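You operate a simulated robot arm through the tools that you are given. There is no shell and no other tool.

Carry out the task below with a simulated two-armed robot. There is one attempt and no reset: what you move stays moved.

JOB
Try the plug gauge in both bushes: good one to the black holder, tight one to the red bin.
Fine: stand the gauge back where it was. Set down upright: plug gauge.

Only the result counts: the job must be done as asked and must still hold three seconds after the hand-in. Knocking over, shifting, dropping, spilling or breaking anything else fails it.

ROBOT AND FRAMES
Two 7-joint arms with fingered hands on one trunk that stands fixed in place. Base frame: the origin is at the foot of the trunk, x ahead of it, y to its left, z up; the work surface is at about z = 0.87. Readings come in m, rad, newtons and seconds.
The left shoulder is at [0.07, 0.142, 1.164], the right one opposite. With the tool pointing down near the work surface each hand reaches from about 0.42 to 0.8 m from the base axis, measured 20 degrees to its own side. Payload 3.6 kg a hand.
The TCP of each hand is the grasp point between the finger pads, 0.025 m short of the fingertips. In the tool frame z runs along the fingers and y along their closing line. The gripper opens to 0.088 m; its body begins 0.029 m behind the TCP. The gripper is a hand of 5 fingers: y runs from the thumb to the fingers, the wrist lies at [-0.013, -0.097, -0.162] in the tool frame, and closing takes about 1.5 s.
Orientation is told as [roll, pitch, yaw] about the base's x, y, z axes, in that order, counted from this pose: with the fingers straight down and the wrist toward the robot, the tool's x, y and z point along [0, 1, 0], [1, 0, 0] and [0, 0, -1] of the base frame.

CONTROLS
- The arms move only by the tool servo_tool. It takes "left_commands", "right_commands" or both (then of equal length, played together; a hand with none holds still); each is a list of rows, each a list of 6 numbers: the shift along the tool's x, y, z in m, then the turn, a rotation vector about the tool's x, y, z in rad. In form: [[x, y, z, ax, ay, az], ...]. A call has 1 to 20 rows; each row shifts and turns the commanded pose from where the row before left it, along the tool's axes as they then stand. "left_jaw" and "right_jaw" are, for a hand that has rows, the finger opening in m, from 0 to 0.088, set as the call begins (left out, the last holds). Rows are played at 5 a second. More than 0.05 m and 0.15 rad between two rows, or a gripper value outside its range, and nothing of the call is played. Where a pose cannot be reached the arm comes as near as it can. A force on the tool above 40 N (or 10 N above the force at the start of the call, whichever is more), or a blocked arm, ends the call early, and 0.2 s more pass. Each finger travels about 0.072 m/s and halts on what it meets, pressing with about 22 N; the grip force reading is that of the motor and also rises with nothing between the fingers. The clock runs only during rows and for 0.2 s after the last one: add rows that do not move to give the fingers time. The reply holds the time, the measured pose of the TCP, the force on the tool along the base axes, the opening and the grip force, in the units named above and with some noise, with the torque about the TCP (base axes, N m) and any sound that the robot's microphone picked up, and new pictures: "show" is both (left out), scene, wrist or none (wrist: the cameras of the hands that moved).
- Cameras (640 x 400 px; columns grow to the right, rows downward): "scene" is now at [0.1236, 0.0473, 1.3911]; the picture's right is [0.53, -0.85, 0.00], its down [-0.49, -0.31, -0.81] and it looks along [0.69, 0.43, -0.58] (base axes); focal length 304 px, centre (320, 200). "left" rides on the left gripper at [-0.059, -0.079, -0.105] in its tool frame; the picture's right is [-0.73, -0.32, 0.61], its down [0.62, -0.68, 0.38] and it looks along [0.29, 0.66, 0.70] (tool axes); focal length 234 px, centre (320, 200). "right" rides on the right gripper at [0.059, -0.079, -0.105] in its tool frame; the picture's right is [-0.73, 0.32, -0.61], its down [-0.62, -0.68, 0.38] and it looks along [-0.29, 0.66, 0.70] (tool axes); focal length 234 px, centre (320, 200). There is no depth. A picture from a camera that has moved, and an enlarged one, comes with that camera's place and axes in the base frame and with its lens.
- move_column(by): slides the trunk up (or, below 0, down) by that many m; the arms and the scene camera ride with it, the base frame stays. It gives what a move gives, with no picture.
- finger_targets(index, middle, ring, little, thumb_bend, thumb_turn, hand): sets how far each is bent, from 0 (flat) to 100 (curled in); at 30 the hand is open as for a grip, at 70 the pads meet at the TCP. One left out holds its place. A second passes; each finger stops where it meets its share of the squeeze, and holds until it gets a number again. A gripper value or a shape takes the hand back. It gives what a move gives, with no picture; readings hold the bend of each and the force on index, middle, ring, little, thumb and palm. thumb_turn goes from beside the hand (0) to across from the fingers (100), as for a grip.
- hand_shape(shape, hand): the hand has 5 fingers and takes this shape, open, in about a second: jaw (thumb against the fingers, like two jaws); tri (thumb and two fingers); tip (a fingertip pinch); poke (one finger out to press); point (the index stretched); flat (the hand flat); cup (the hand cupped); fist (a fist). The gripper value then closes the fingers along that shape, each until it touches; the sizes above hold for jaw. It gives what a move gives, with no picture.
- turn_head(pan, tilt): turns the head with the scene camera to pan (to the left, within 1.501 rad either way) and tilt (down, from -0.506 to 1.204), counted from straight ahead of the robot. It gives what a move gives, and a new picture of the scene camera.
- enlarge(camera, box): a new picture of the part [left, top, right, bottom] of that camera's present view, enlarged. It takes no simulated time.
- sign_off(): hands the job in; it is judged then, once.

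Nothing tells you positions but the pictures and the camera data. Unless the task says otherwise, let go and move clear before handing in.

The tools are called after "Call:" as name(argument=value, ...) on one line, values as JSON. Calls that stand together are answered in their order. servo_tool: Moves the arms, as the interface text tells. Its arguments: {"type":"object","properties":{"left_commands":{"type":"array"},"left_jaw":{"type":"number"},"right_commands":{"type":"array"},"right_jaw":{"type":"number"},"show":{"type":"string","enum":["both","scene","wrist","none"]}},"required":[]} The other tools are called the same way: move_column (by) moves the trunk up or down; hand_shape (shape, hand) gives the hand a shape; finger_targets (index, middle, ring, little, thumb_bend, thumb_turn, hand) moves the fingers one by one; turn_head (pan, tilt) turns the head that bears the scene camera; enlarge (camera, box) takes an enlarged picture of a part of a camera's view; sign_off () hands the job in.

At the start:

```text
time_s: 0.0
left_tcp_pos: [0.3445, 0.4516, 1.2182]
left_ee_rot: [0.002, -0.001, 0.0]
left_contact_force: [0.6, 0.0, 0.7]
left_torque: [0.02, 0.0, 0.03]
left_opening: 0.088
left_grip_force: 0.0
left_shape: jaw
left_bend: [30.0, 30.0, 30.0, 30.0, 30.0, 98.0]
left_finger forces: [0.0, 0.1, 0.0, 0.0, 0.1, 0.1]
right_tcp_pos: [0.4694, 0.0488, 1.211]
right_ee_rot: [0.0, 0.0, -0.001]
right_contact_force: [-0.6, -0.4, -0.6]
right_torque: [0.04, 0.02, 0.02]
right_opening: 0.0875
right_grip_force: 0.0
right_shape: jaw
right_bend: [30.0, 30.0, 30.0, 30.0, 30.0, 98.0]
right_finger forces: [0.0, 0.0, 0.1, 0.0, 0.0, 0.1]
trunk travel left (down, up): [-0.7, 0.24]
head pan, tilt (commanded): [0.562, 0.621]
```

scene: 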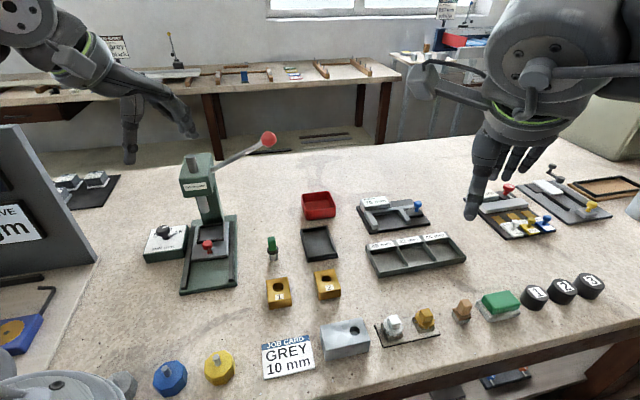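
right: 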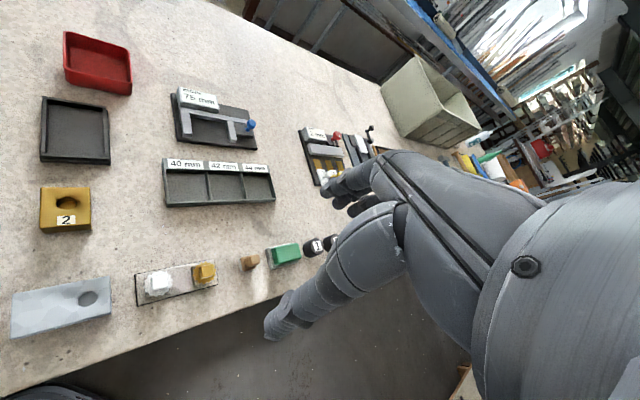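
left: 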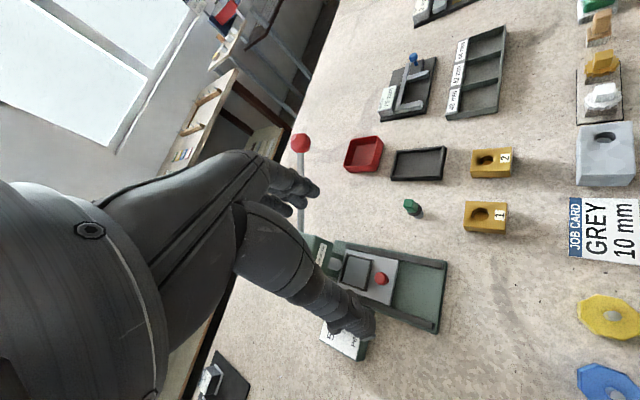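

I see two brass bushes (1 and 2), a small green-handled plug gauge between the press and the black tray, and a red bin next to it. I'll look closer before I move anything.

Call:
enlarge(camera="scene", box=[240, 170, 370, 320])

Call:
enlarge(camera="left", box=[320, 110, 540, 250])

Call:
enlarge(camera="right", box=[0, 20, 160, 260])

```text
2.67 times, centred on (305, 245) of scene
camera zoom: at [0.1236, 0.0473, 1.3911], right [0.53, -0.85, 0.0], down [-0.49, -0.31, -0.81], along [0.69, 0.43, -0.58], focal length 812 px, centre (360, 80)
```

zoom: 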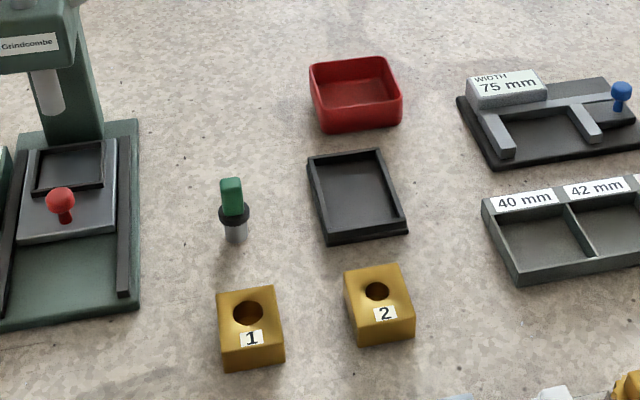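

```text
2.86 times, centred on (430, 180) of left
camera zoom: at [0.2657, 0.3919, 1.323], right [-0.32, -0.73, -0.61], down [-0.68, 0.62, -0.38], along [0.66, 0.29, -0.7], focal length 669 px, centre (6, 257)
```

zoom: 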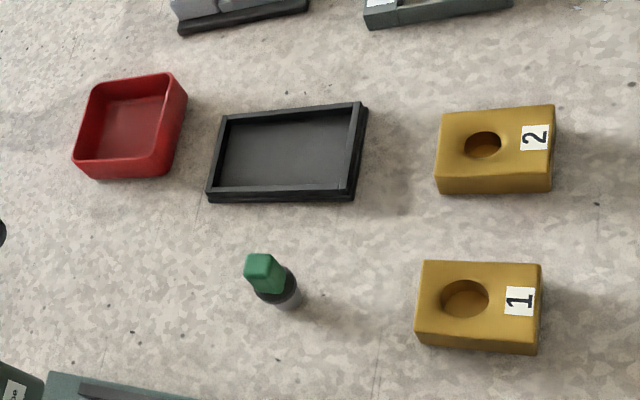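

```text
1.67 times, centred on (80, 140) of right
camera zoom: at [0.3924, 0.107, 1.315], right [0.32, -0.73, 0.61], down [-0.68, -0.62, -0.38], along [0.66, -0.29, -0.7], focal length 390 px, centre (720, 300)
```

zoom: 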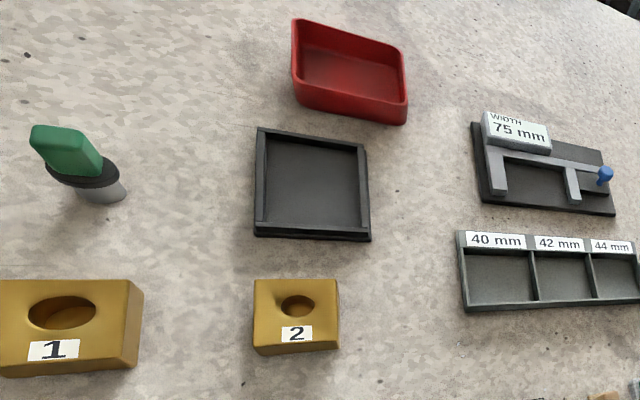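

The bushes are near (0.41, 0.33) and (0.48, 0.26), the gauge near (0.48, 0.40), and the press lever ball hangs near (0.58, 0.47, 1.12). I'll zoom in to get exact sizes and positions.

Call:
enlarge(camera="scene", box=[256, 228, 288, 268])

Call:
enlarge(camera="scene", box=[260, 264, 300, 314])

Call:
enlarge(camera="scene", box=[308, 260, 348, 310])

Call:
enlarge(camera="left", box=[392, 185, 440, 225])

Call:
enlarge(camera="left", box=[455, 190, 519, 240])

Call:
enlarge(camera="left", box=[460, 138, 524, 188])

```text
10.00 times, centred on (272, 248) of scene
camera zoom: at [0.1236, 0.0473, 1.3911], right [0.53, -0.85, 0.0], down [-0.49, -0.31, -0.81], along [0.69, 0.43, -0.58], focal length 3044 px, centre (800, -280)
```

zoom: 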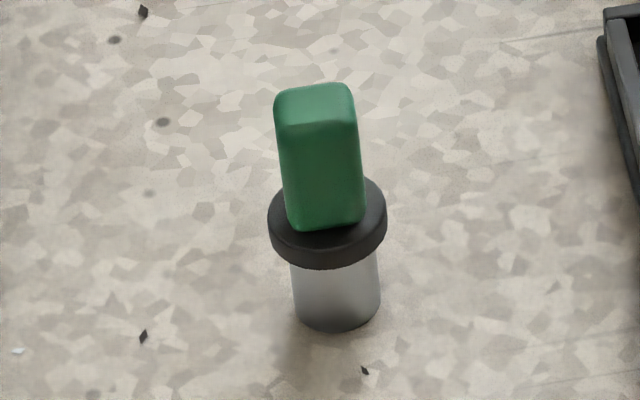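

```text
8.00 times, centred on (280, 289) of scene
camera zoom: at [0.1236, 0.0473, 1.3911], right [0.53, -0.85, 0.0], down [-0.49, -0.31, -0.81], along [0.69, 0.43, -0.58], focal length 2435 px, centre (640, -512)
```

zoom: 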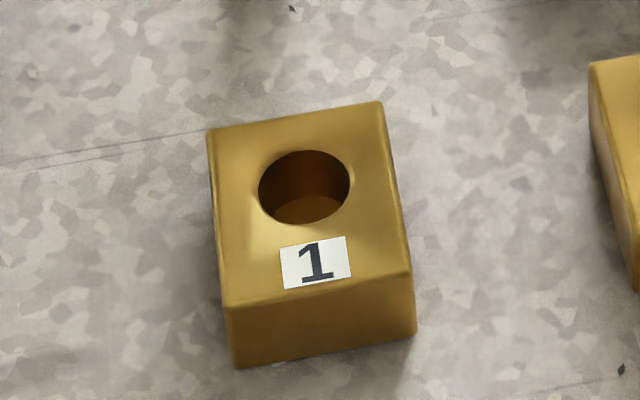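

```text
8.00 times, centred on (328, 285) of scene
camera zoom: at [0.1236, 0.0473, 1.3911], right [0.53, -0.85, 0.0], down [-0.49, -0.31, -0.81], along [0.69, 0.43, -0.58], focal length 2435 px, centre (256, -480)
```

zoom: 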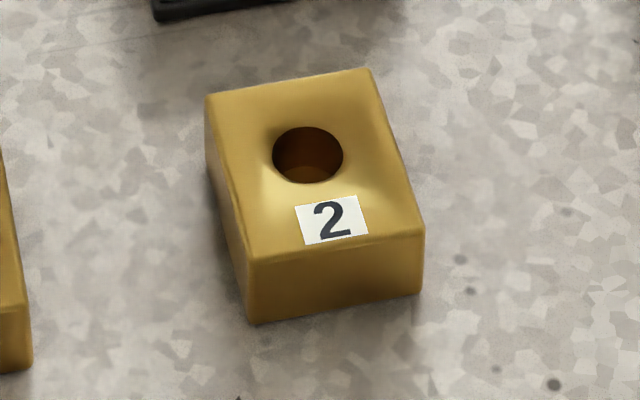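

```text
10.00 times, centred on (416, 205) of left
camera zoom: at [0.2657, 0.3919, 1.323], right [-0.32, -0.73, -0.61], down [-0.68, 0.62, -0.38], along [0.66, 0.29, -0.7], focal length 2342 px, centre (-640, 150)
```

zoom: 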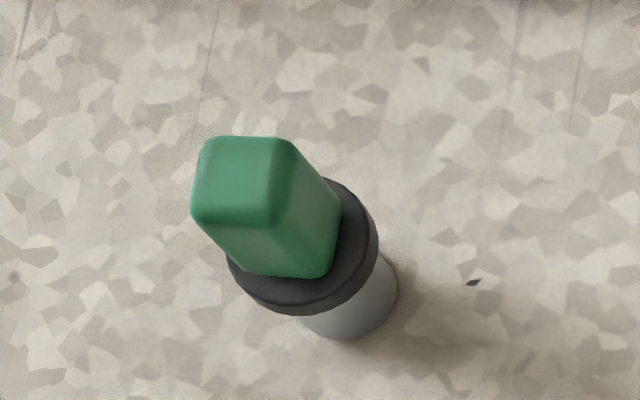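

```text
8.00 times, centred on (487, 215) of left
camera zoom: at [0.2657, 0.3919, 1.323], right [-0.32, -0.73, -0.61], down [-0.68, 0.62, -0.38], along [0.66, 0.29, -0.7], focal length 1873 px, centre (-1016, 80)
```

zoom: 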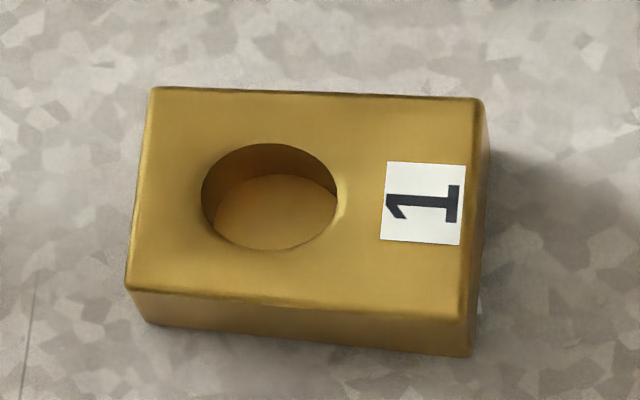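

```text
8.00 times, centred on (492, 163) of left
camera zoom: at [0.2657, 0.3919, 1.323], right [-0.32, -0.73, -0.61], down [-0.68, 0.62, -0.38], along [0.66, 0.29, -0.7], focal length 1873 px, centre (-1056, 496)
```

zoom: 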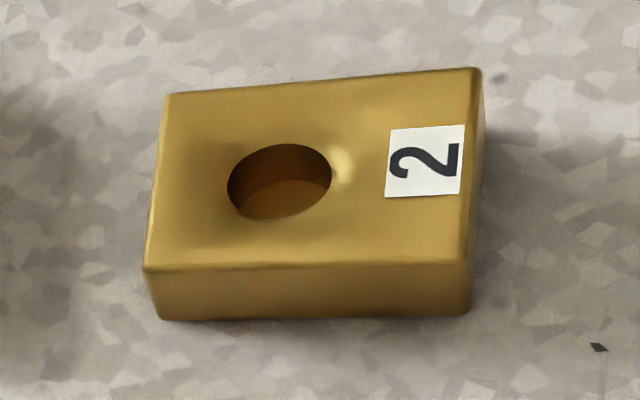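

The pin looks about 20 mm wide, hole 1 about 23 mm and hole 2 about 18 mm. I'll still do the physical try. Everything on the bench is turned about 47°, so I'll yaw the left hand to match and bring it in from the robot side, clear of the press lever.

Call:
servo_tool(left_commands=[[0, 0, 0, 0, 0, -0.1367], [0, 0, 0, 0, 0, -0.1367], [0, 0, 0, 0, 0, -0.1367], [0, 0, 0, 0, 0, -0.1367], [0, 0, 0, 0, 0, -0.1367], [0, 0, 0, 0, 0, -0.1367], [-0.02313, -0.00635, 0.0197, 0, 0, 0], [-0.02313, -0.00635, 0.0197, 0, 0, 0], [-0.02313, -0.00635, 0.0197, 0, 0, 0], [-0.02313, -0.00635, 0.0197, 0, 0, 0], [-0.02313, -0.00635, 0.0197, 0, 0, 0], [-0.02313, -0.00635, 0.0197, 0, 0, 0], [0, 0, 0, 0, 0, 0]])

```text
time_s: 2.8
left_tcp_pos: [0.4182, 0.3296, 1.0991]
left_ee_rot: [-0.001, -0.001, 0.822]
left_contact_force: [-0.4, 0.3, -0.2]
left_torque: [0.03, 0.02, -0.01]
left_opening: 0.0873
left_grip_force: 0.0
left_shape: jaw
left_bend: [30.0, 30.0, 30.0, 30.0, 30.0, 98.0]
left_finger forces: [0.0, 0.1, 0.0, 0.0, 0.1, 0.0]
right_tcp_pos: [0.4691, 0.0484, 1.2115]
right_ee_rot: [0.0, 0.0, 0.0]
right_contact_force: [0.5, 0.2, -0.2]
right_torque: [0.0, 0.0, -0.02]
right_opening: 0.0875
right_grip_force: 0.1
right_shape: jaw
right_bend: [30.0, 30.0, 30.0, 30.0, 30.0, 98.0]
right_finger forces: [0.1, 0.0, 0.0, 0.0, 0.0, 0.0]
trunk travel left (down, up): [-0.7, 0.24]
head pan, tilt (commanded): [0.562, 0.621]
camera scene: at [0.123, 0.0477, 1.3912], right [0.53, -0.85, 0.0], down [-0.49, -0.31, -0.81], along [0.69, 0.43, -0.58], focal length 304 px, centre (320, 200)
camera left: at [0.4082, 0.2311, 1.2048], right [0.31, -0.73, -0.61], down [-0.92, -0.07, -0.38], along [0.24, 0.68, -0.7], focal length 234 px, centre (320, 200)
```

scene: 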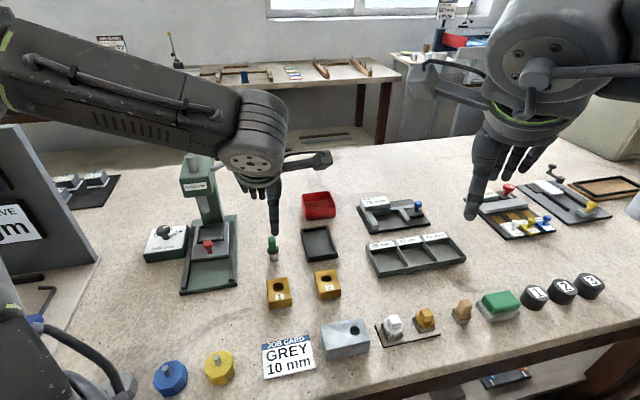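
left: 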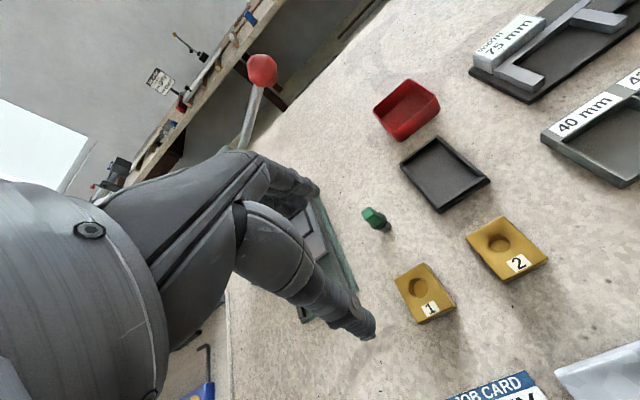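

The hand is now aligned with the bench and hovering over bush 1. I'll take zoomed shots from here to pin down the gauge and both holes.

Call:
enlarge(camera="left", box=[352, 195, 408, 240])

Call:
enlarge(camera="left", box=[380, 210, 560, 330])

Call:
enlarge(camera="left", box=[350, 60, 510, 220])

Call:
enlarge(camera="scene", box=[220, 80, 360, 280])

```text
8.89 times, centred on (380, 218) of left
camera zoom: at [0.4082, 0.2311, 1.2048], right [0.31, -0.73, -0.61], down [-0.92, -0.07, -0.38], along [0.24, 0.68, -0.7], focal length 2082 px, centre (-213, 44)
```

zoom: 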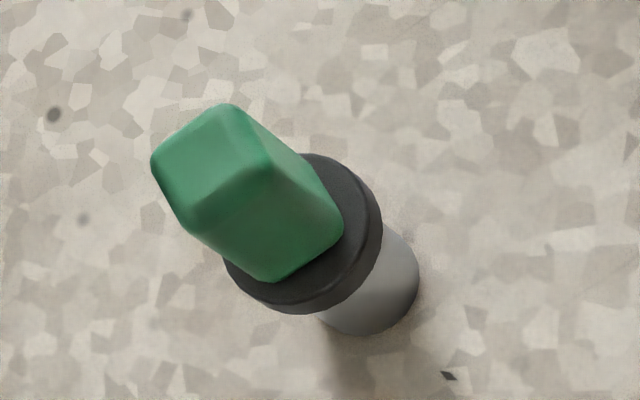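

```text
3.33 times, centred on (470, 270) of left
camera zoom: at [0.4082, 0.2311, 1.2048], right [0.31, -0.73, -0.61], down [-0.92, -0.07, -0.38], along [0.24, 0.68, -0.7], focal length 781 px, centre (-180, -33)
```

zoom: 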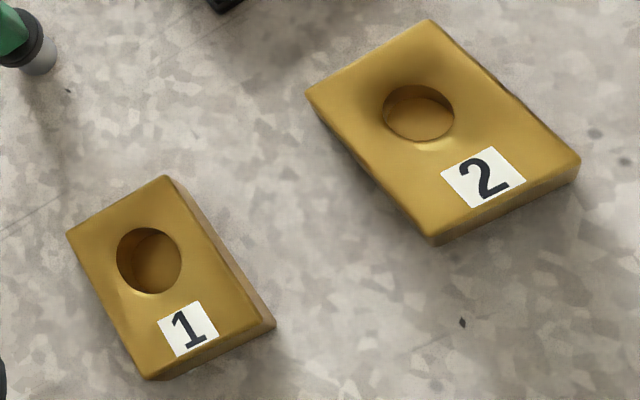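

```text
2.50 times, centred on (430, 140) of left
camera zoom: at [0.4082, 0.2311, 1.2048], right [0.31, -0.73, -0.61], down [-0.92, -0.07, -0.38], along [0.24, 0.68, -0.7], focal length 585 px, centre (45, 350)
```

zoom: 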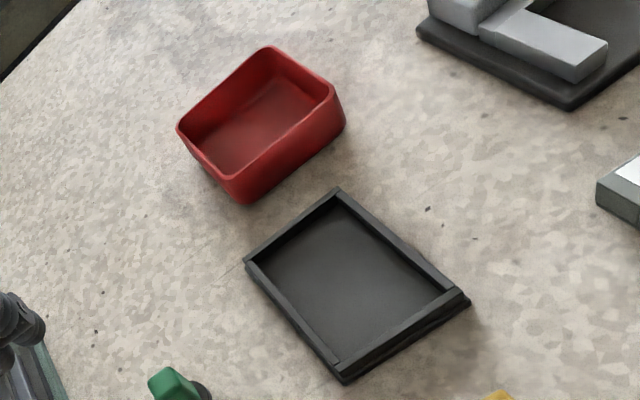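

```text
2.00 times, centred on (290, 180) of scene
camera zoom: at [0.123, 0.0477, 1.3912], right [0.53, -0.85, 0.0], down [-0.49, -0.31, -0.81], along [0.69, 0.43, -0.58], focal length 609 px, centre (380, 240)
```

zoom: 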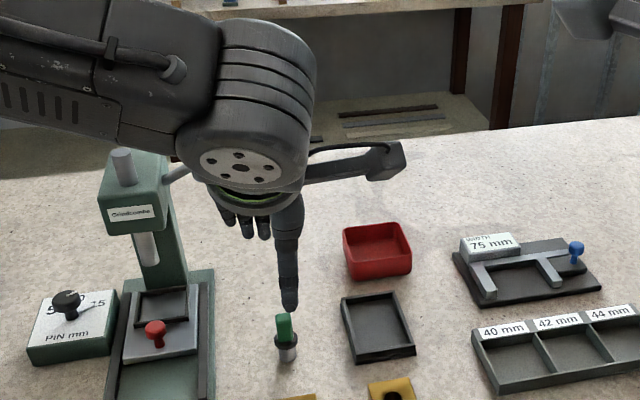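

From here the gauge axis comes out at (0.488, 0.402) with its top at z≈0.932, and its handle is a 15 mm square turned about 46°. I'll lower over bush 1, then slide forward over the gauge at low height.

Call:
servo_tool(left_commands=[[0, 0, 0.037, 0, 0, 0], [0, 0, 0.037, 0, 0, 0], [0, 0, 0.03, 0, 0, 0], [-0.0004, 0.025, 0, 0, 0, 0.003], [-0.0004, 0.025, 0, 0, 0, 0.003], [-0.0005, 0.025, 0, 0, 0, 0.003], [-0.0005, 0.0255, 0, 0, 0, 0.003], [0, 0, 0, 0, 0, 0], [0, 0, 0, 0, 0, 0]])

```text
time_s: 4.8
left_tcp_pos: [0.4925, 0.4001, 0.9929]
left_ee_rot: [0.001, 0.0, 0.809]
left_contact_force: [-0.5, 0.4, -0.5]
left_torque: [-0.01, -0.02, 0.04]
left_opening: 0.0876
left_grip_force: 0.1
left_shape: jaw
left_bend: [30.0, 30.0, 30.0, 30.0, 30.0, 98.0]
left_finger forces: [0.0, 0.1, 0.1, 0.0, 0.0, 0.0]
right_tcp_pos: [0.4712, 0.0477, 1.2116]
right_ee_rot: [0.0, -0.001, 0.0]
right_contact_force: [-0.9, 0.5, 0.8]
right_torque: [0.01, 0.01, 0.01]
right_opening: 0.0876
right_grip_force: 0.0
right_shape: jaw
right_bend: [30.0, 30.0, 30.0, 30.0, 30.0, 98.0]
right_finger forces: [0.0, 0.0, 0.0, 0.0, 0.1, 0.0]
trunk travel left (down, up): [-0.7, 0.24]
head pan, tilt (commanded): [0.562, 0.621]
camera scene: at [0.1237, 0.0472, 1.3911], right [0.53, -0.85, 0.0], down [-0.49, -0.31, -0.81], along [0.69, 0.43, -0.58], focal length 304 px, centre (320, 200)
camera left: at [0.4798, 0.3029, 1.0994], right [0.3, -0.73, -0.61], down [-0.92, -0.06, -0.38], along [0.24, 0.68, -0.7], focal length 234 px, centre (320, 200)
```

scene: 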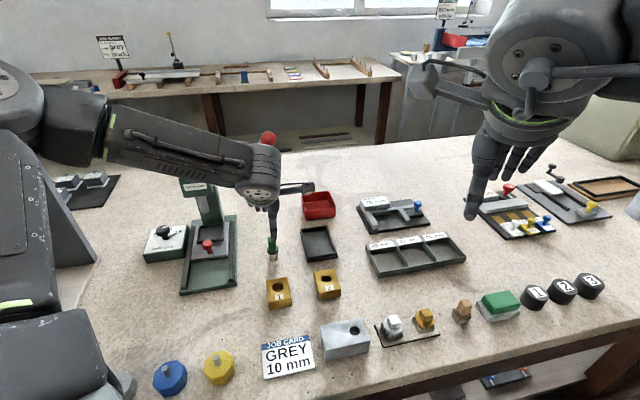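
left: 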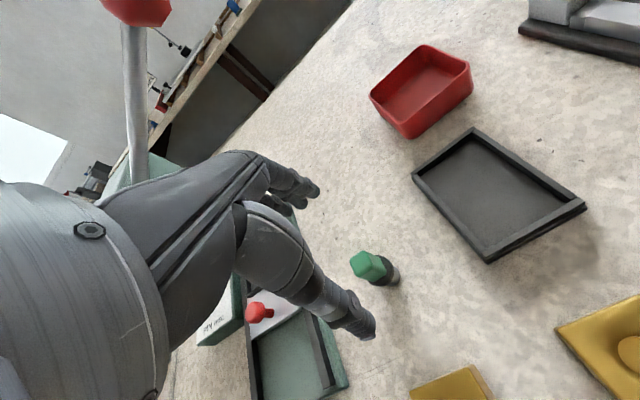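

The hand is hovering close to the gauge. I'll zoom in to measure the sideways offset from the grasp point.

Call:
servo_tool(left_commands=[[0, 0, 0, 0, 0, 0]], show="none")

Call:
enlarge(camera="left", box=[280, 190, 440, 350])

Call:
enlarge(camera="scene", box=[240, 160, 310, 270])

```text
time_s: 5.2
left_tcp_pos: [0.4911, 0.4012, 0.9944]
left_ee_rot: [0.0, 0.0, 0.808]
left_contact_force: [0.0, 0.3, 0.6]
left_torque: [0.0, 0.0, -0.01]
left_opening: 0.0878
left_grip_force: 0.0
left_shape: jaw
left_bend: [30.0, 30.0, 30.0, 30.0, 30.0, 98.0]
left_finger forces: [0.0, 0.0, 0.0, 0.0, 0.0, 0.1]
right_tcp_pos: [0.471, 0.0464, 1.2111]
right_ee_rot: [0.0, 0.001, 0.001]
right_contact_force: [0.0, 0.2, 0.1]
right_torque: [-0.02, 0.0, 0.01]
right_opening: 0.0877
right_grip_force: 0.0
right_shape: jaw
right_bend: [30.0, 30.0, 30.0, 30.0, 30.0, 98.0]
right_finger forces: [0.0, 0.0, 0.1, 0.1, 0.0, 0.1]
trunk travel left (down, up): [-0.7, 0.24]
head pan, tilt (commanded): [0.562, 0.621]
```

```text
2.50 times, centred on (360, 270) of left
camera zoom: at [0.4796, 0.3027, 1.0995], right [0.3, -0.73, -0.61], down [-0.92, -0.06, -0.38], along [0.24, 0.68, -0.7], focal length 585 px, centre (220, 25)
```

zoom: 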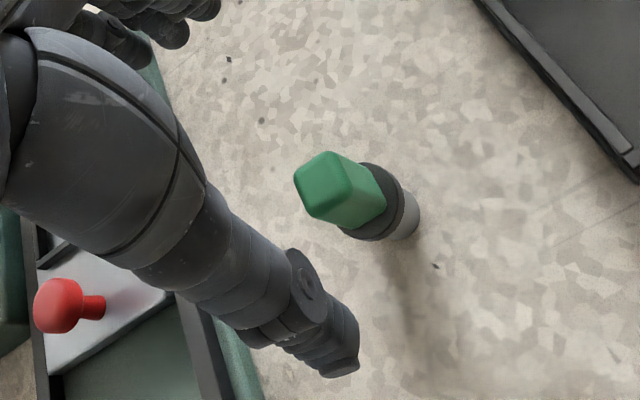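

```text
3.64 times, centred on (275, 215) of scene
camera zoom: at [0.1236, 0.0471, 1.3912], right [0.53, -0.85, 0.0], down [-0.49, -0.31, -0.81], along [0.69, 0.43, -0.58], focal length 1107 px, centre (484, 146)
```

zoom: 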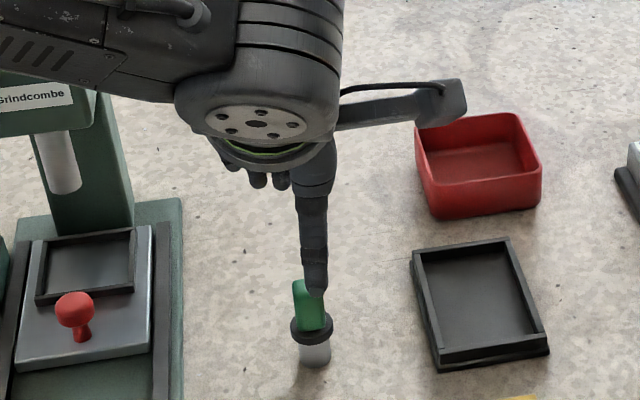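

The grasp point is within about 2 mm of the gauge axis. I'll correct that and lower until the fingers straddle the handle, keeping the tips above the flange.

Call:
servo_tool(left_commands=[[0.0017, -0.0017, 0.02, 0, 0, 0], [0, 0, 0.02, 0, 0, 0], [0, 0, 0.018, 0, 0, 0], [0, 0, 0, 0, 0, 0], [0, 0, 0, 0, 0, 0]], show="none")

Call:
enlarge(camera="left", box=[260, 170, 420, 350])

Call:
enlarge(camera="scene", box=[240, 200, 304, 270])

```text
time_s: 6.4
left_tcp_pos: [0.4862, 0.4019, 0.938]
left_ee_rot: [-0.001, 0.0, 0.808]
left_contact_force: [0.2, 0.2, -0.4]
left_torque: [0.0, -0.01, 0.0]
left_opening: 0.0877
left_grip_force: 0.1
left_shape: jaw
left_bend: [30.0, 30.0, 30.0, 30.0, 30.0, 98.0]
left_finger forces: [0.0, 0.0, 0.1, 0.0, 0.1, 0.1]
right_tcp_pos: [0.4711, 0.0486, 1.2111]
right_ee_rot: [0.0, 0.0, 0.001]
right_contact_force: [-0.5, -0.1, -0.5]
right_torque: [0.04, 0.01, 0.02]
right_opening: 0.0878
right_grip_force: 0.1
right_shape: jaw
right_bend: [30.0, 30.0, 30.0, 30.0, 30.0, 98.0]
right_finger forces: [0.0, 0.0, 0.0, 0.0, 0.1, 0.0]
trunk travel left (down, up): [-0.7, 0.24]
head pan, tilt (commanded): [0.562, 0.621]
```

```text
2.22 times, centred on (340, 260) of left
camera zoom: at [0.4762, 0.3027, 1.0429], right [0.3, -0.73, -0.61], down [-0.92, -0.06, -0.38], along [0.24, 0.68, -0.7], focal length 520 px, centre (276, 67)
```

zoom: 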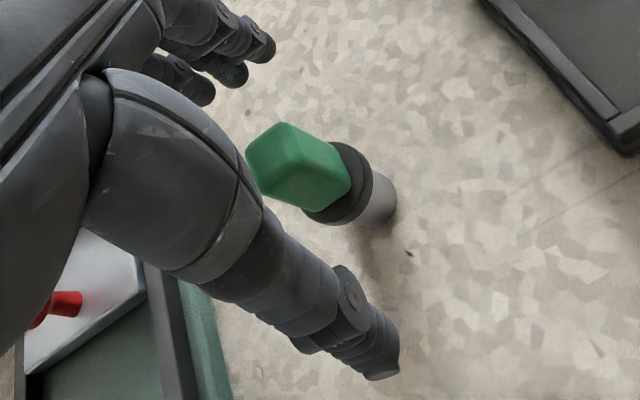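

```text
5.71 times, centred on (272, 235) of scene
camera zoom: at [0.1237, 0.0472, 1.3911], right [0.53, -0.85, 0.0], down [-0.49, -0.31, -0.81], along [0.69, 0.43, -0.58], focal length 1739 px, centre (594, 0)
```

zoom: 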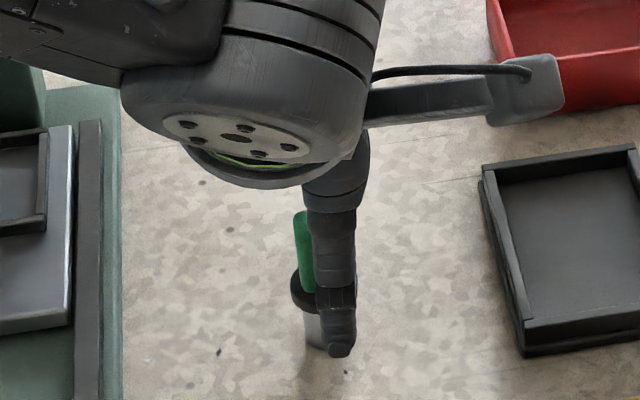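

The thumb and fingers straddle the handle. I'll lower 7 mm more and close partway, so I can check centring before gripping.

Call:
servo_tool(left_commands=[[0, 0, 0.007, 0, 0, 0], [0, 0, 0, 0, 0, 0], [0, 0, 0, 0, 0, 0], [0, 0, 0, 0, 0, 0], [0, 0, 0, 0, 0, 0], [0, 0, 0, 0, 0, 0]], left_jaw=0.03, show="none")

Call:
enlarge(camera="left", box=[260, 170, 420, 350])

Call:
enlarge(camera="scene", box=[250, 210, 300, 265])

Call:
enlarge(camera="right", box=[0, 40, 80, 200])

```text
time_s: 7.8
left_tcp_pos: [0.4868, 0.401, 0.9307]
left_ee_rot: [-0.001, -0.001, 0.808]
left_contact_force: [-0.6, 0.3, 0.7]
left_torque: [-0.03, 0.01, 0.01]
left_opening: 0.0302
left_grip_force: 0.1
left_shape: jaw
left_bend: [74.0, 51.0, 49.0, 46.0, 73.0, 100.0]
left_finger forces: [0.1, 0.0, 0.0, 0.0, 0.0, 0.1]
right_tcp_pos: [0.4702, 0.0471, 1.2118]
right_ee_rot: [0.0, -0.001, 0.0]
right_contact_force: [0.5, 0.5, -0.1]
right_torque: [-0.01, -0.02, -0.02]
right_opening: 0.0878
right_grip_force: 0.1
right_shape: jaw
right_bend: [30.0, 30.0, 30.0, 30.0, 30.0, 98.0]
right_finger forces: [0.0, 0.0, 0.0, 0.1, 0.0, 0.1]
trunk travel left (down, up): [-0.7, 0.24]
head pan, tilt (commanded): [0.562, 0.621]
```

```text
2.22 times, centred on (340, 260) of left
camera zoom: at [0.4757, 0.3031, 1.0359], right [0.3, -0.73, -0.61], down [-0.92, -0.06, -0.38], along [0.24, 0.68, -0.7], focal length 520 px, centre (276, 67)
```

zoom: 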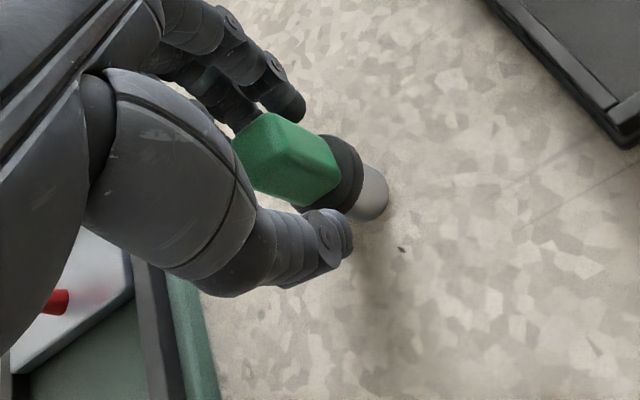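

```text
7.27 times, centred on (275, 238) of scene
camera zoom: at [0.1237, 0.0472, 1.3911], right [0.53, -0.85, 0.0], down [-0.49, -0.31, -0.81], along [0.69, 0.43, -0.58], focal length 2214 px, centre (647, -73)
```

zoom: 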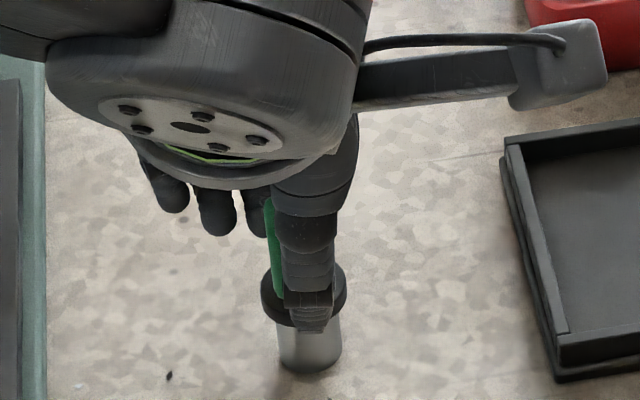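

```text
2.50 times, centred on (40, 120) of right
camera zoom: at [0.3924, 0.107, 1.315], right [0.32, -0.73, 0.61], down [-0.68, -0.62, -0.38], along [0.66, -0.29, -0.7], focal length 585 px, centre (1020, 400)
```

zoom: 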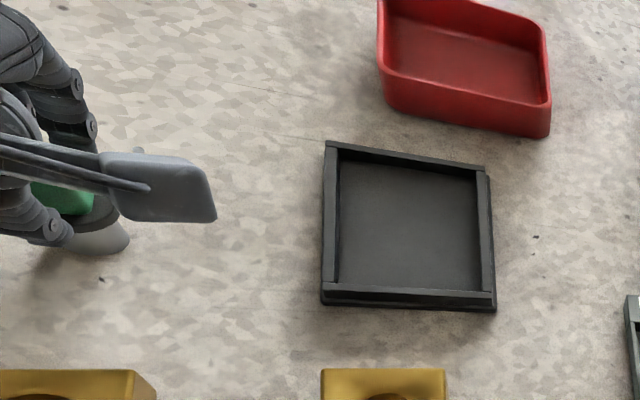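

Thumb and index line up with the handle and look centred to about 1 mm. I'll close the grip now.

Call:
servo_tool(left_commands=[[0, 0, 0, 0, 0, 0], [0, 0, 0, 0, 0, 0], [0, 0, 0, 0, 0, 0], [0, 0, 0, 0, 0, 0], [0, 0, 0, 0, 0, 0]], left_jaw=0.0, show="none")

Call:
enlarge(camera="left", box=[280, 170, 400, 290])

Call:
enlarge(camera="scene", box=[250, 210, 300, 265])

```text
time_s: 9.0
left_tcp_pos: [0.4876, 0.4015, 0.9304]
left_ee_rot: [-0.001, -0.002, 0.808]
left_contact_force: [-0.3, 0.1, 0.2]
left_torque: [0.01, -0.01, -0.01]
left_opening: 0.0136
left_grip_force: 21.9
left_shape: jaw
left_bend: [72.0, 60.0, 69.0, 69.0, 75.0, 100.0]
left_finger forces: [12.2, 6.4, 0.1, 0.0, 18.6, 0.0]
right_tcp_pos: [0.4708, 0.0476, 1.2115]
right_ee_rot: [-0.001, 0.001, -0.001]
right_contact_force: [0.3, -0.2, -1.1]
right_torque: [0.0, 0.03, -0.02]
right_opening: 0.0875
right_grip_force: 0.0
right_shape: jaw
right_bend: [30.0, 30.0, 30.0, 30.0, 30.0, 98.0]
right_finger forces: [0.0, 0.0, 0.0, 0.0, 0.0, 0.0]
trunk travel left (down, up): [-0.7, 0.24]
head pan, tilt (commanded): [0.562, 0.621]
```

```text
3.33 times, centred on (340, 230) of left
camera zoom: at [0.4758, 0.3032, 1.0358], right [0.3, -0.73, -0.61], down [-0.92, -0.06, -0.38], along [0.24, 0.68, -0.7], focal length 781 px, centre (253, 100)
```

zoom: 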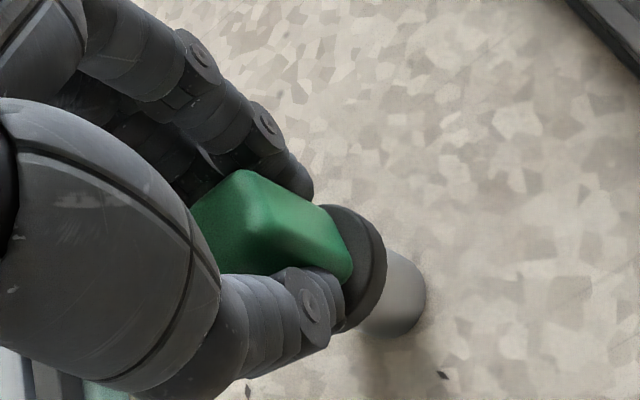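

```text
7.27 times, centred on (275, 238) of scene
camera zoom: at [0.1238, 0.0474, 1.3911], right [0.53, -0.85, 0.0], down [-0.49, -0.31, -0.81], along [0.69, 0.43, -0.58], focal length 2214 px, centre (647, -73)
```

zoom: 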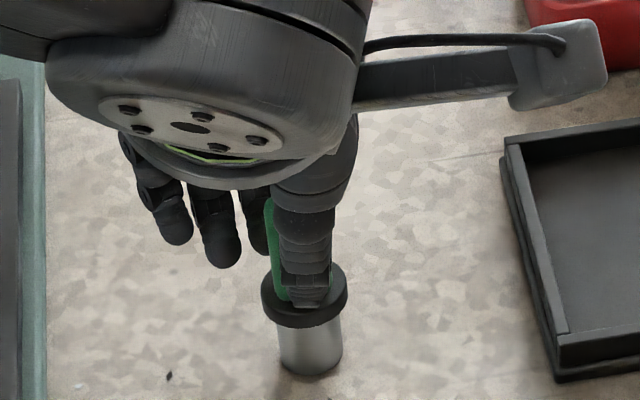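

The grip is firm, with thumb 18.6 N against index and middle. I'll lift straight up and check how the gauge hangs.

Call:
servo_tool(left_commands=[[0, 0, -0.01, 0, 0, 0], [0, 0, -0.02, 0, 0, 0], [0, 0, -0.02, 0, 0, 0], [0, 0, 0, 0, 0, 0], [0, 0, 0, 0, 0, 0]], show="none")

Call:
enlarge(camera="scene", box=[250, 190, 300, 265])

Call:
enlarge(camera="left", box=[280, 170, 400, 290])

Call:
enlarge(camera="right", box=[0, 20, 80, 150])

```text
time_s: 10.2
left_tcp_pos: [0.4874, 0.4001, 0.9798]
left_ee_rot: [0.0, -0.001, 0.808]
left_contact_force: [0.5, -0.3, -2.1]
left_torque: [0.03, -0.04, -0.05]
left_opening: 0.0135
left_grip_force: 22.6
left_shape: jaw
left_bend: [72.0, 60.0, 69.0, 69.0, 75.0, 100.0]
left_finger forces: [12.2, 6.3, 0.1, 0.0, 18.8, 0.0]
right_tcp_pos: [0.4708, 0.0472, 1.2109]
right_ee_rot: [-0.001, 0.0, 0.0]
right_contact_force: [-0.3, -0.2, 0.7]
right_torque: [0.0, 0.0, 0.04]
right_opening: 0.088
right_grip_force: 0.0
right_shape: jaw
right_bend: [30.0, 30.0, 30.0, 30.0, 30.0, 98.0]
right_finger forces: [0.0, 0.0, 0.1, 0.0, 0.1, 0.0]
trunk travel left (down, up): [-0.7, 0.24]
head pan, tilt (commanded): [0.562, 0.621]
```

```text
5.33 times, centred on (275, 228) of scene
camera zoom: at [0.1238, 0.0474, 1.3911], right [0.53, -0.85, 0.0], down [-0.49, -0.31, -0.81], along [0.69, 0.43, -0.58], focal length 1623 px, centre (560, 53)
```

zoom: 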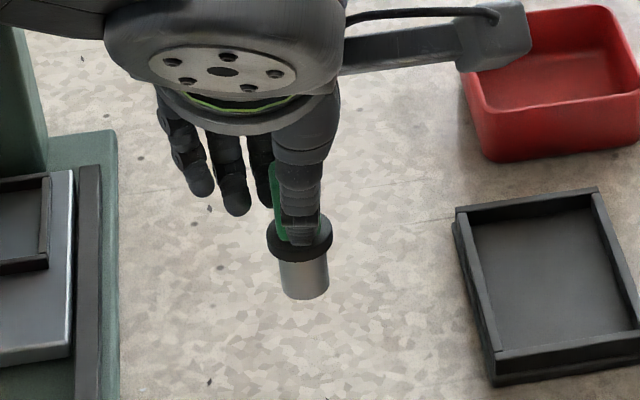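

```text
3.33 times, centred on (340, 230) of left
camera zoom: at [0.4757, 0.3021, 1.0848], right [0.3, -0.74, -0.61], down [-0.92, -0.06, -0.38], along [0.24, 0.68, -0.7], focal length 781 px, centre (253, 100)
```

zoom: 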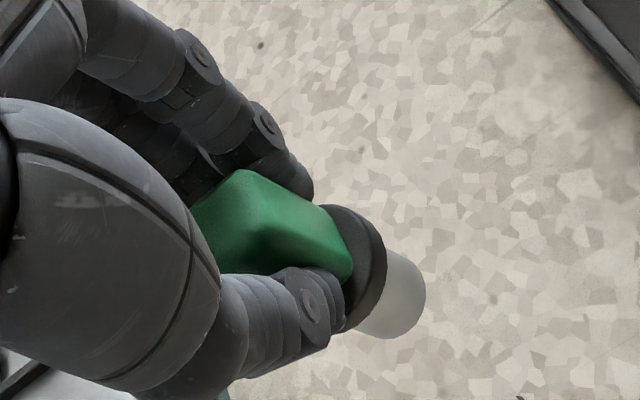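

```text
3.08 times, centred on (40, 85) of right
camera zoom: at [0.3926, 0.1071, 1.3149], right [0.32, -0.73, 0.61], down [-0.68, -0.62, -0.38], along [0.66, -0.29, -0.7], focal length 720 px, centre (1182, 554)
```

zoom: 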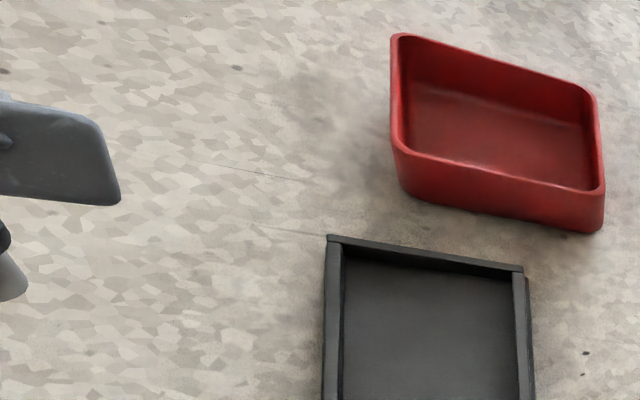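

The gauge is held clear of the bench. I'll zoom in tight to check its tilt in the hand.

Call:
enlarge(camera="scene", box=[258, 218, 290, 252])

Call:
enlarge(camera="left", box=[310, 215, 378, 281])

```text
11.76 times, centred on (274, 235) of scene
camera zoom: at [0.1238, 0.0474, 1.3911], right [0.53, -0.85, 0.0], down [-0.49, -0.31, -0.81], along [0.69, 0.43, -0.58], focal length 3581 px, centre (861, -212)
```

zoom: 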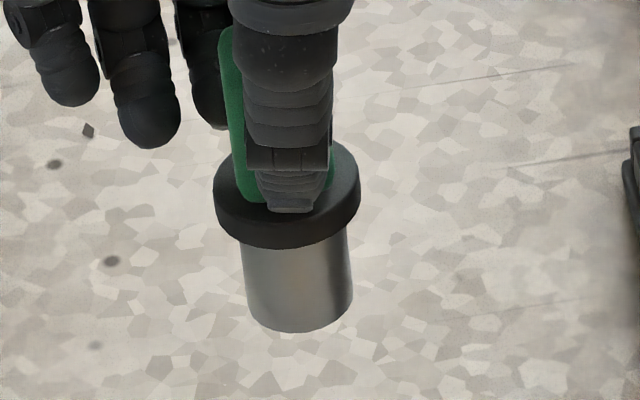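

```text
6.06 times, centred on (344, 248) of left
camera zoom: at [0.4757, 0.3021, 1.0848], right [0.3, -0.74, -0.61], down [-0.92, -0.06, -0.38], along [0.24, 0.68, -0.7], focal length 1419 px, centre (174, -91)
```

zoom: 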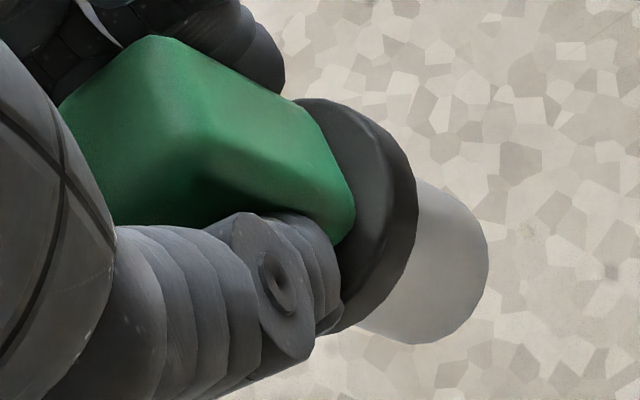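

The gauge hangs straight, within about 0.5°. I'll carry it over hole 1 at this height.

Call:
servo_tool(left_commands=[[0.0008, -0.0208, 0, 0, 0, 0], [0.0008, -0.0208, 0, 0, 0, 0], [0.0008, -0.0208, 0, 0, 0, 0], [0.0008, -0.0208, 0, 0, 0, 0], [0, -0.0208, 0, 0, 0, 0], [0, 0, 0, 0, 0, 0], [0, 0, 0, 0, 0, 0], [0, 0, 0, 0, 0, 0]], show="none")

Call:
enlarge(camera="scene", box=[256, 250, 304, 310])

Call:
enlarge(camera="left", box=[300, 190, 420, 310])

```text
time_s: 12.0
left_tcp_pos: [0.412, 0.3283, 0.9796]
left_ee_rot: [-0.001, 0.0, 0.809]
left_contact_force: [-0.4, -0.3, -0.6]
left_torque: [-0.01, 0.01, 0.02]
left_opening: 0.0133
left_grip_force: 22.1
left_shape: jaw
left_bend: [72.0, 60.0, 69.0, 69.0, 75.0, 100.0]
left_finger forces: [12.4, 6.4, 0.0, 0.0, 18.6, 0.1]
right_tcp_pos: [0.4703, 0.0481, 1.2112]
right_ee_rot: [0.002, -0.001, 0.001]
right_contact_force: [-0.7, -0.3, -0.1]
right_torque: [0.04, 0.04, 0.0]
right_opening: 0.0875
right_grip_force: 0.1
right_shape: jaw
right_bend: [30.0, 30.0, 30.0, 30.0, 30.0, 98.0]
right_finger forces: [0.1, 0.0, 0.0, 0.0, 0.0, 0.0]
trunk travel left (down, up): [-0.7, 0.24]
head pan, tilt (commanded): [0.562, 0.621]
```

```text
6.67 times, centred on (280, 280) of scene
camera zoom: at [0.1238, 0.0472, 1.3911], right [0.53, -0.85, 0.0], down [-0.49, -0.31, -0.81], along [0.69, 0.43, -0.58], focal length 2029 px, centre (587, -333)
```

zoom: 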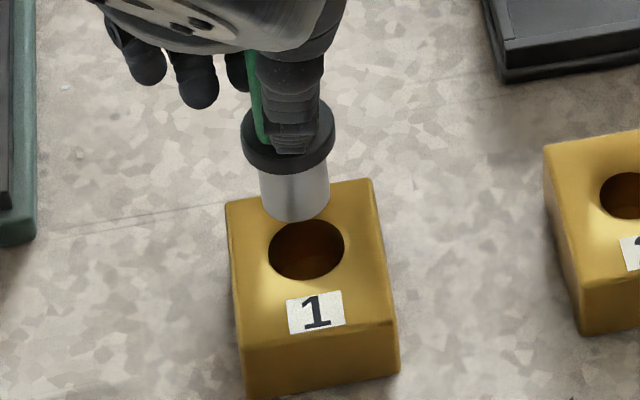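

```text
3.33 times, centred on (360, 250) of left
camera zoom: at [0.4009, 0.2301, 1.0855], right [0.3, -0.73, -0.61], down [-0.92, -0.06, -0.38], along [0.24, 0.68, -0.7], focal length 781 px, centre (187, 33)
```

zoom: 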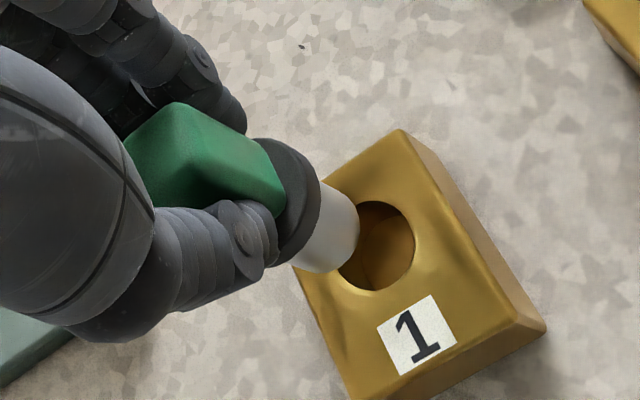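

Both cameras put the pin within about 1.6 mm of the hole centre, needing a small tool -x shift. I'll correct that, lower to just above the bush, and check again.

Call:
servo_tool(left_commands=[[-0.0015, -0.0002, 0.006, 0, 0, 0], [0, 0, 0.006, 0, 0, 0], [0, 0, 0.006, 0, 0, 0], [0, 0, 0, 0, 0, 0], [0, 0, 0, 0, 0, 0]], show="none")

Call:
enlarge(camera="scene", box=[264, 264, 296, 304])

Call:
enlarge(camera="left", box=[310, 220, 390, 300])

```text
time_s: 13.2
left_tcp_pos: [0.4142, 0.3266, 0.9625]
left_ee_rot: [0.002, 0.002, 0.809]
left_contact_force: [-0.9, -0.6, -1.1]
left_torque: [0.03, -0.01, -0.01]
left_opening: 0.0137
left_grip_force: 22.5
left_shape: jaw
left_bend: [72.0, 60.0, 69.0, 69.0, 75.0, 100.0]
left_finger forces: [12.4, 6.4, 0.0, 0.0, 18.6, 0.0]
right_tcp_pos: [0.4707, 0.0471, 1.2115]
right_ee_rot: [0.0, -0.001, -0.001]
right_contact_force: [-0.1, -0.6, 0.4]
right_torque: [0.0, -0.01, 0.01]
right_opening: 0.0877
right_grip_force: 0.0
right_shape: jaw
right_bend: [30.0, 30.0, 30.0, 30.0, 30.0, 98.0]
right_finger forces: [0.0, 0.0, 0.1, 0.1, 0.0, 0.0]
trunk travel left (down, up): [-0.7, 0.24]
head pan, tilt (commanded): [0.562, 0.621]
```

```text
10.00 times, centred on (280, 284) of scene
camera zoom: at [0.1238, 0.0474, 1.3911], right [0.53, -0.85, 0.0], down [-0.49, -0.31, -0.81], along [0.69, 0.43, -0.58], focal length 3044 px, centre (720, -640)
```

zoom: 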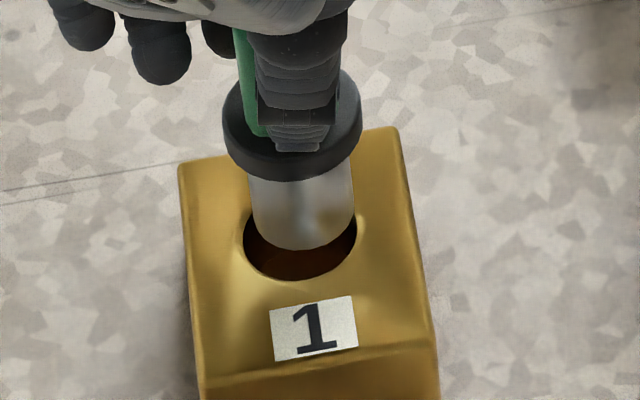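

```text
5.00 times, centred on (350, 260) of left
camera zoom: at [0.4025, 0.2284, 1.0681], right [0.3, -0.74, -0.61], down [-0.92, -0.06, -0.38], along [0.24, 0.68, -0.7], focal length 1171 px, centre (170, -100)
```

zoom: 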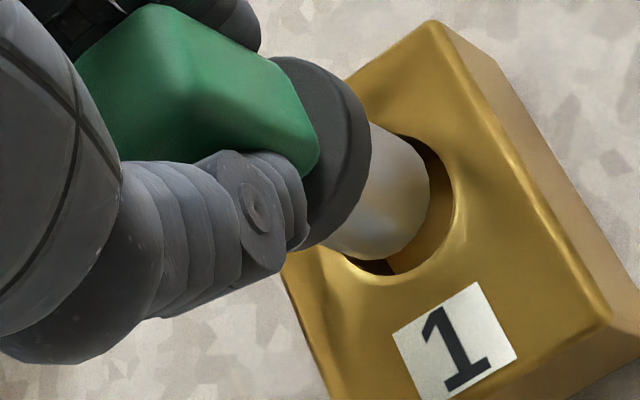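

The pin is nearly concentric with hole 1 and about 8 mm above it. I'll make a sub-millimetre correction and lower slowly while watching the force.

Call:
servo_tool(left_commands=[[0.001, 0.0004, 0.003, 0, 0, 0], [0, 0, 0.003, 0, 0, 0], [0, 0, 0.003, 0, 0, 0], [0, 0, 0.003, 0, 0, 0], [0, 0, 0, 0, 0, 0], [0, 0, 0, 0, 0, 0]], show="none")

Call:
enlarge(camera="scene", box=[264, 264, 296, 304])

Call:
enlarge(camera="left", box=[310, 220, 390, 300])

```text
time_s: 14.6
left_tcp_pos: [0.4138, 0.3273, 0.9503]
left_ee_rot: [-0.001, -0.001, 0.809]
left_contact_force: [-0.2, 0.3, -1.7]
left_torque: [-0.02, 0.03, 0.01]
left_opening: 0.0137
left_grip_force: 22.0
left_shape: jaw
left_bend: [72.0, 60.0, 69.0, 69.0, 75.0, 100.0]
left_finger forces: [12.4, 6.4, 0.0, 0.0, 18.7, 0.0]
right_tcp_pos: [0.4705, 0.0482, 1.2106]
right_ee_rot: [-0.001, -0.001, 0.002]
right_contact_force: [-0.3, -0.3, -0.6]
right_torque: [0.03, -0.03, -0.02]
right_opening: 0.0877
right_grip_force: 0.1
right_shape: jaw
right_bend: [30.0, 30.0, 30.0, 30.0, 30.0, 98.0]
right_finger forces: [0.0, 0.1, 0.0, 0.0, 0.0, 0.1]
trunk travel left (down, up): [-0.7, 0.24]
head pan, tilt (commanded): [0.562, 0.621]
```

```text
10.00 times, centred on (280, 284) of scene
camera zoom: at [0.1238, 0.0474, 1.3911], right [0.53, -0.85, 0.0], down [-0.49, -0.31, -0.81], along [0.69, 0.43, -0.58], focal length 3044 px, centre (720, -640)
```

zoom: 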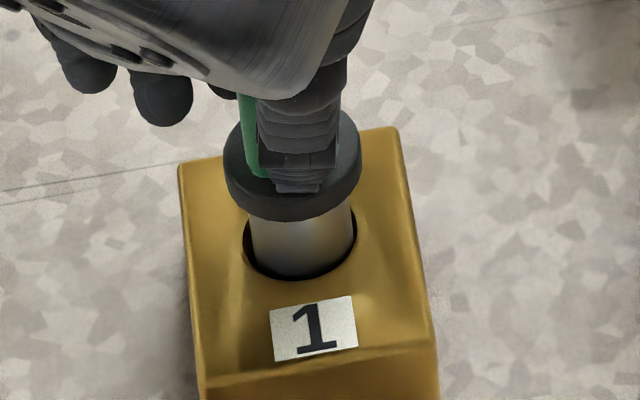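

```text
5.00 times, centred on (350, 260) of left
camera zoom: at [0.4021, 0.2292, 1.0561], right [0.3, -0.74, -0.61], down [-0.92, -0.06, -0.38], along [0.24, 0.68, -0.7], focal length 1171 px, centre (170, -100)
```

zoom: 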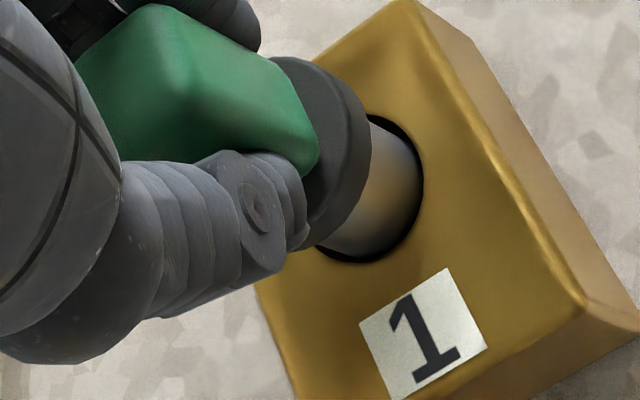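

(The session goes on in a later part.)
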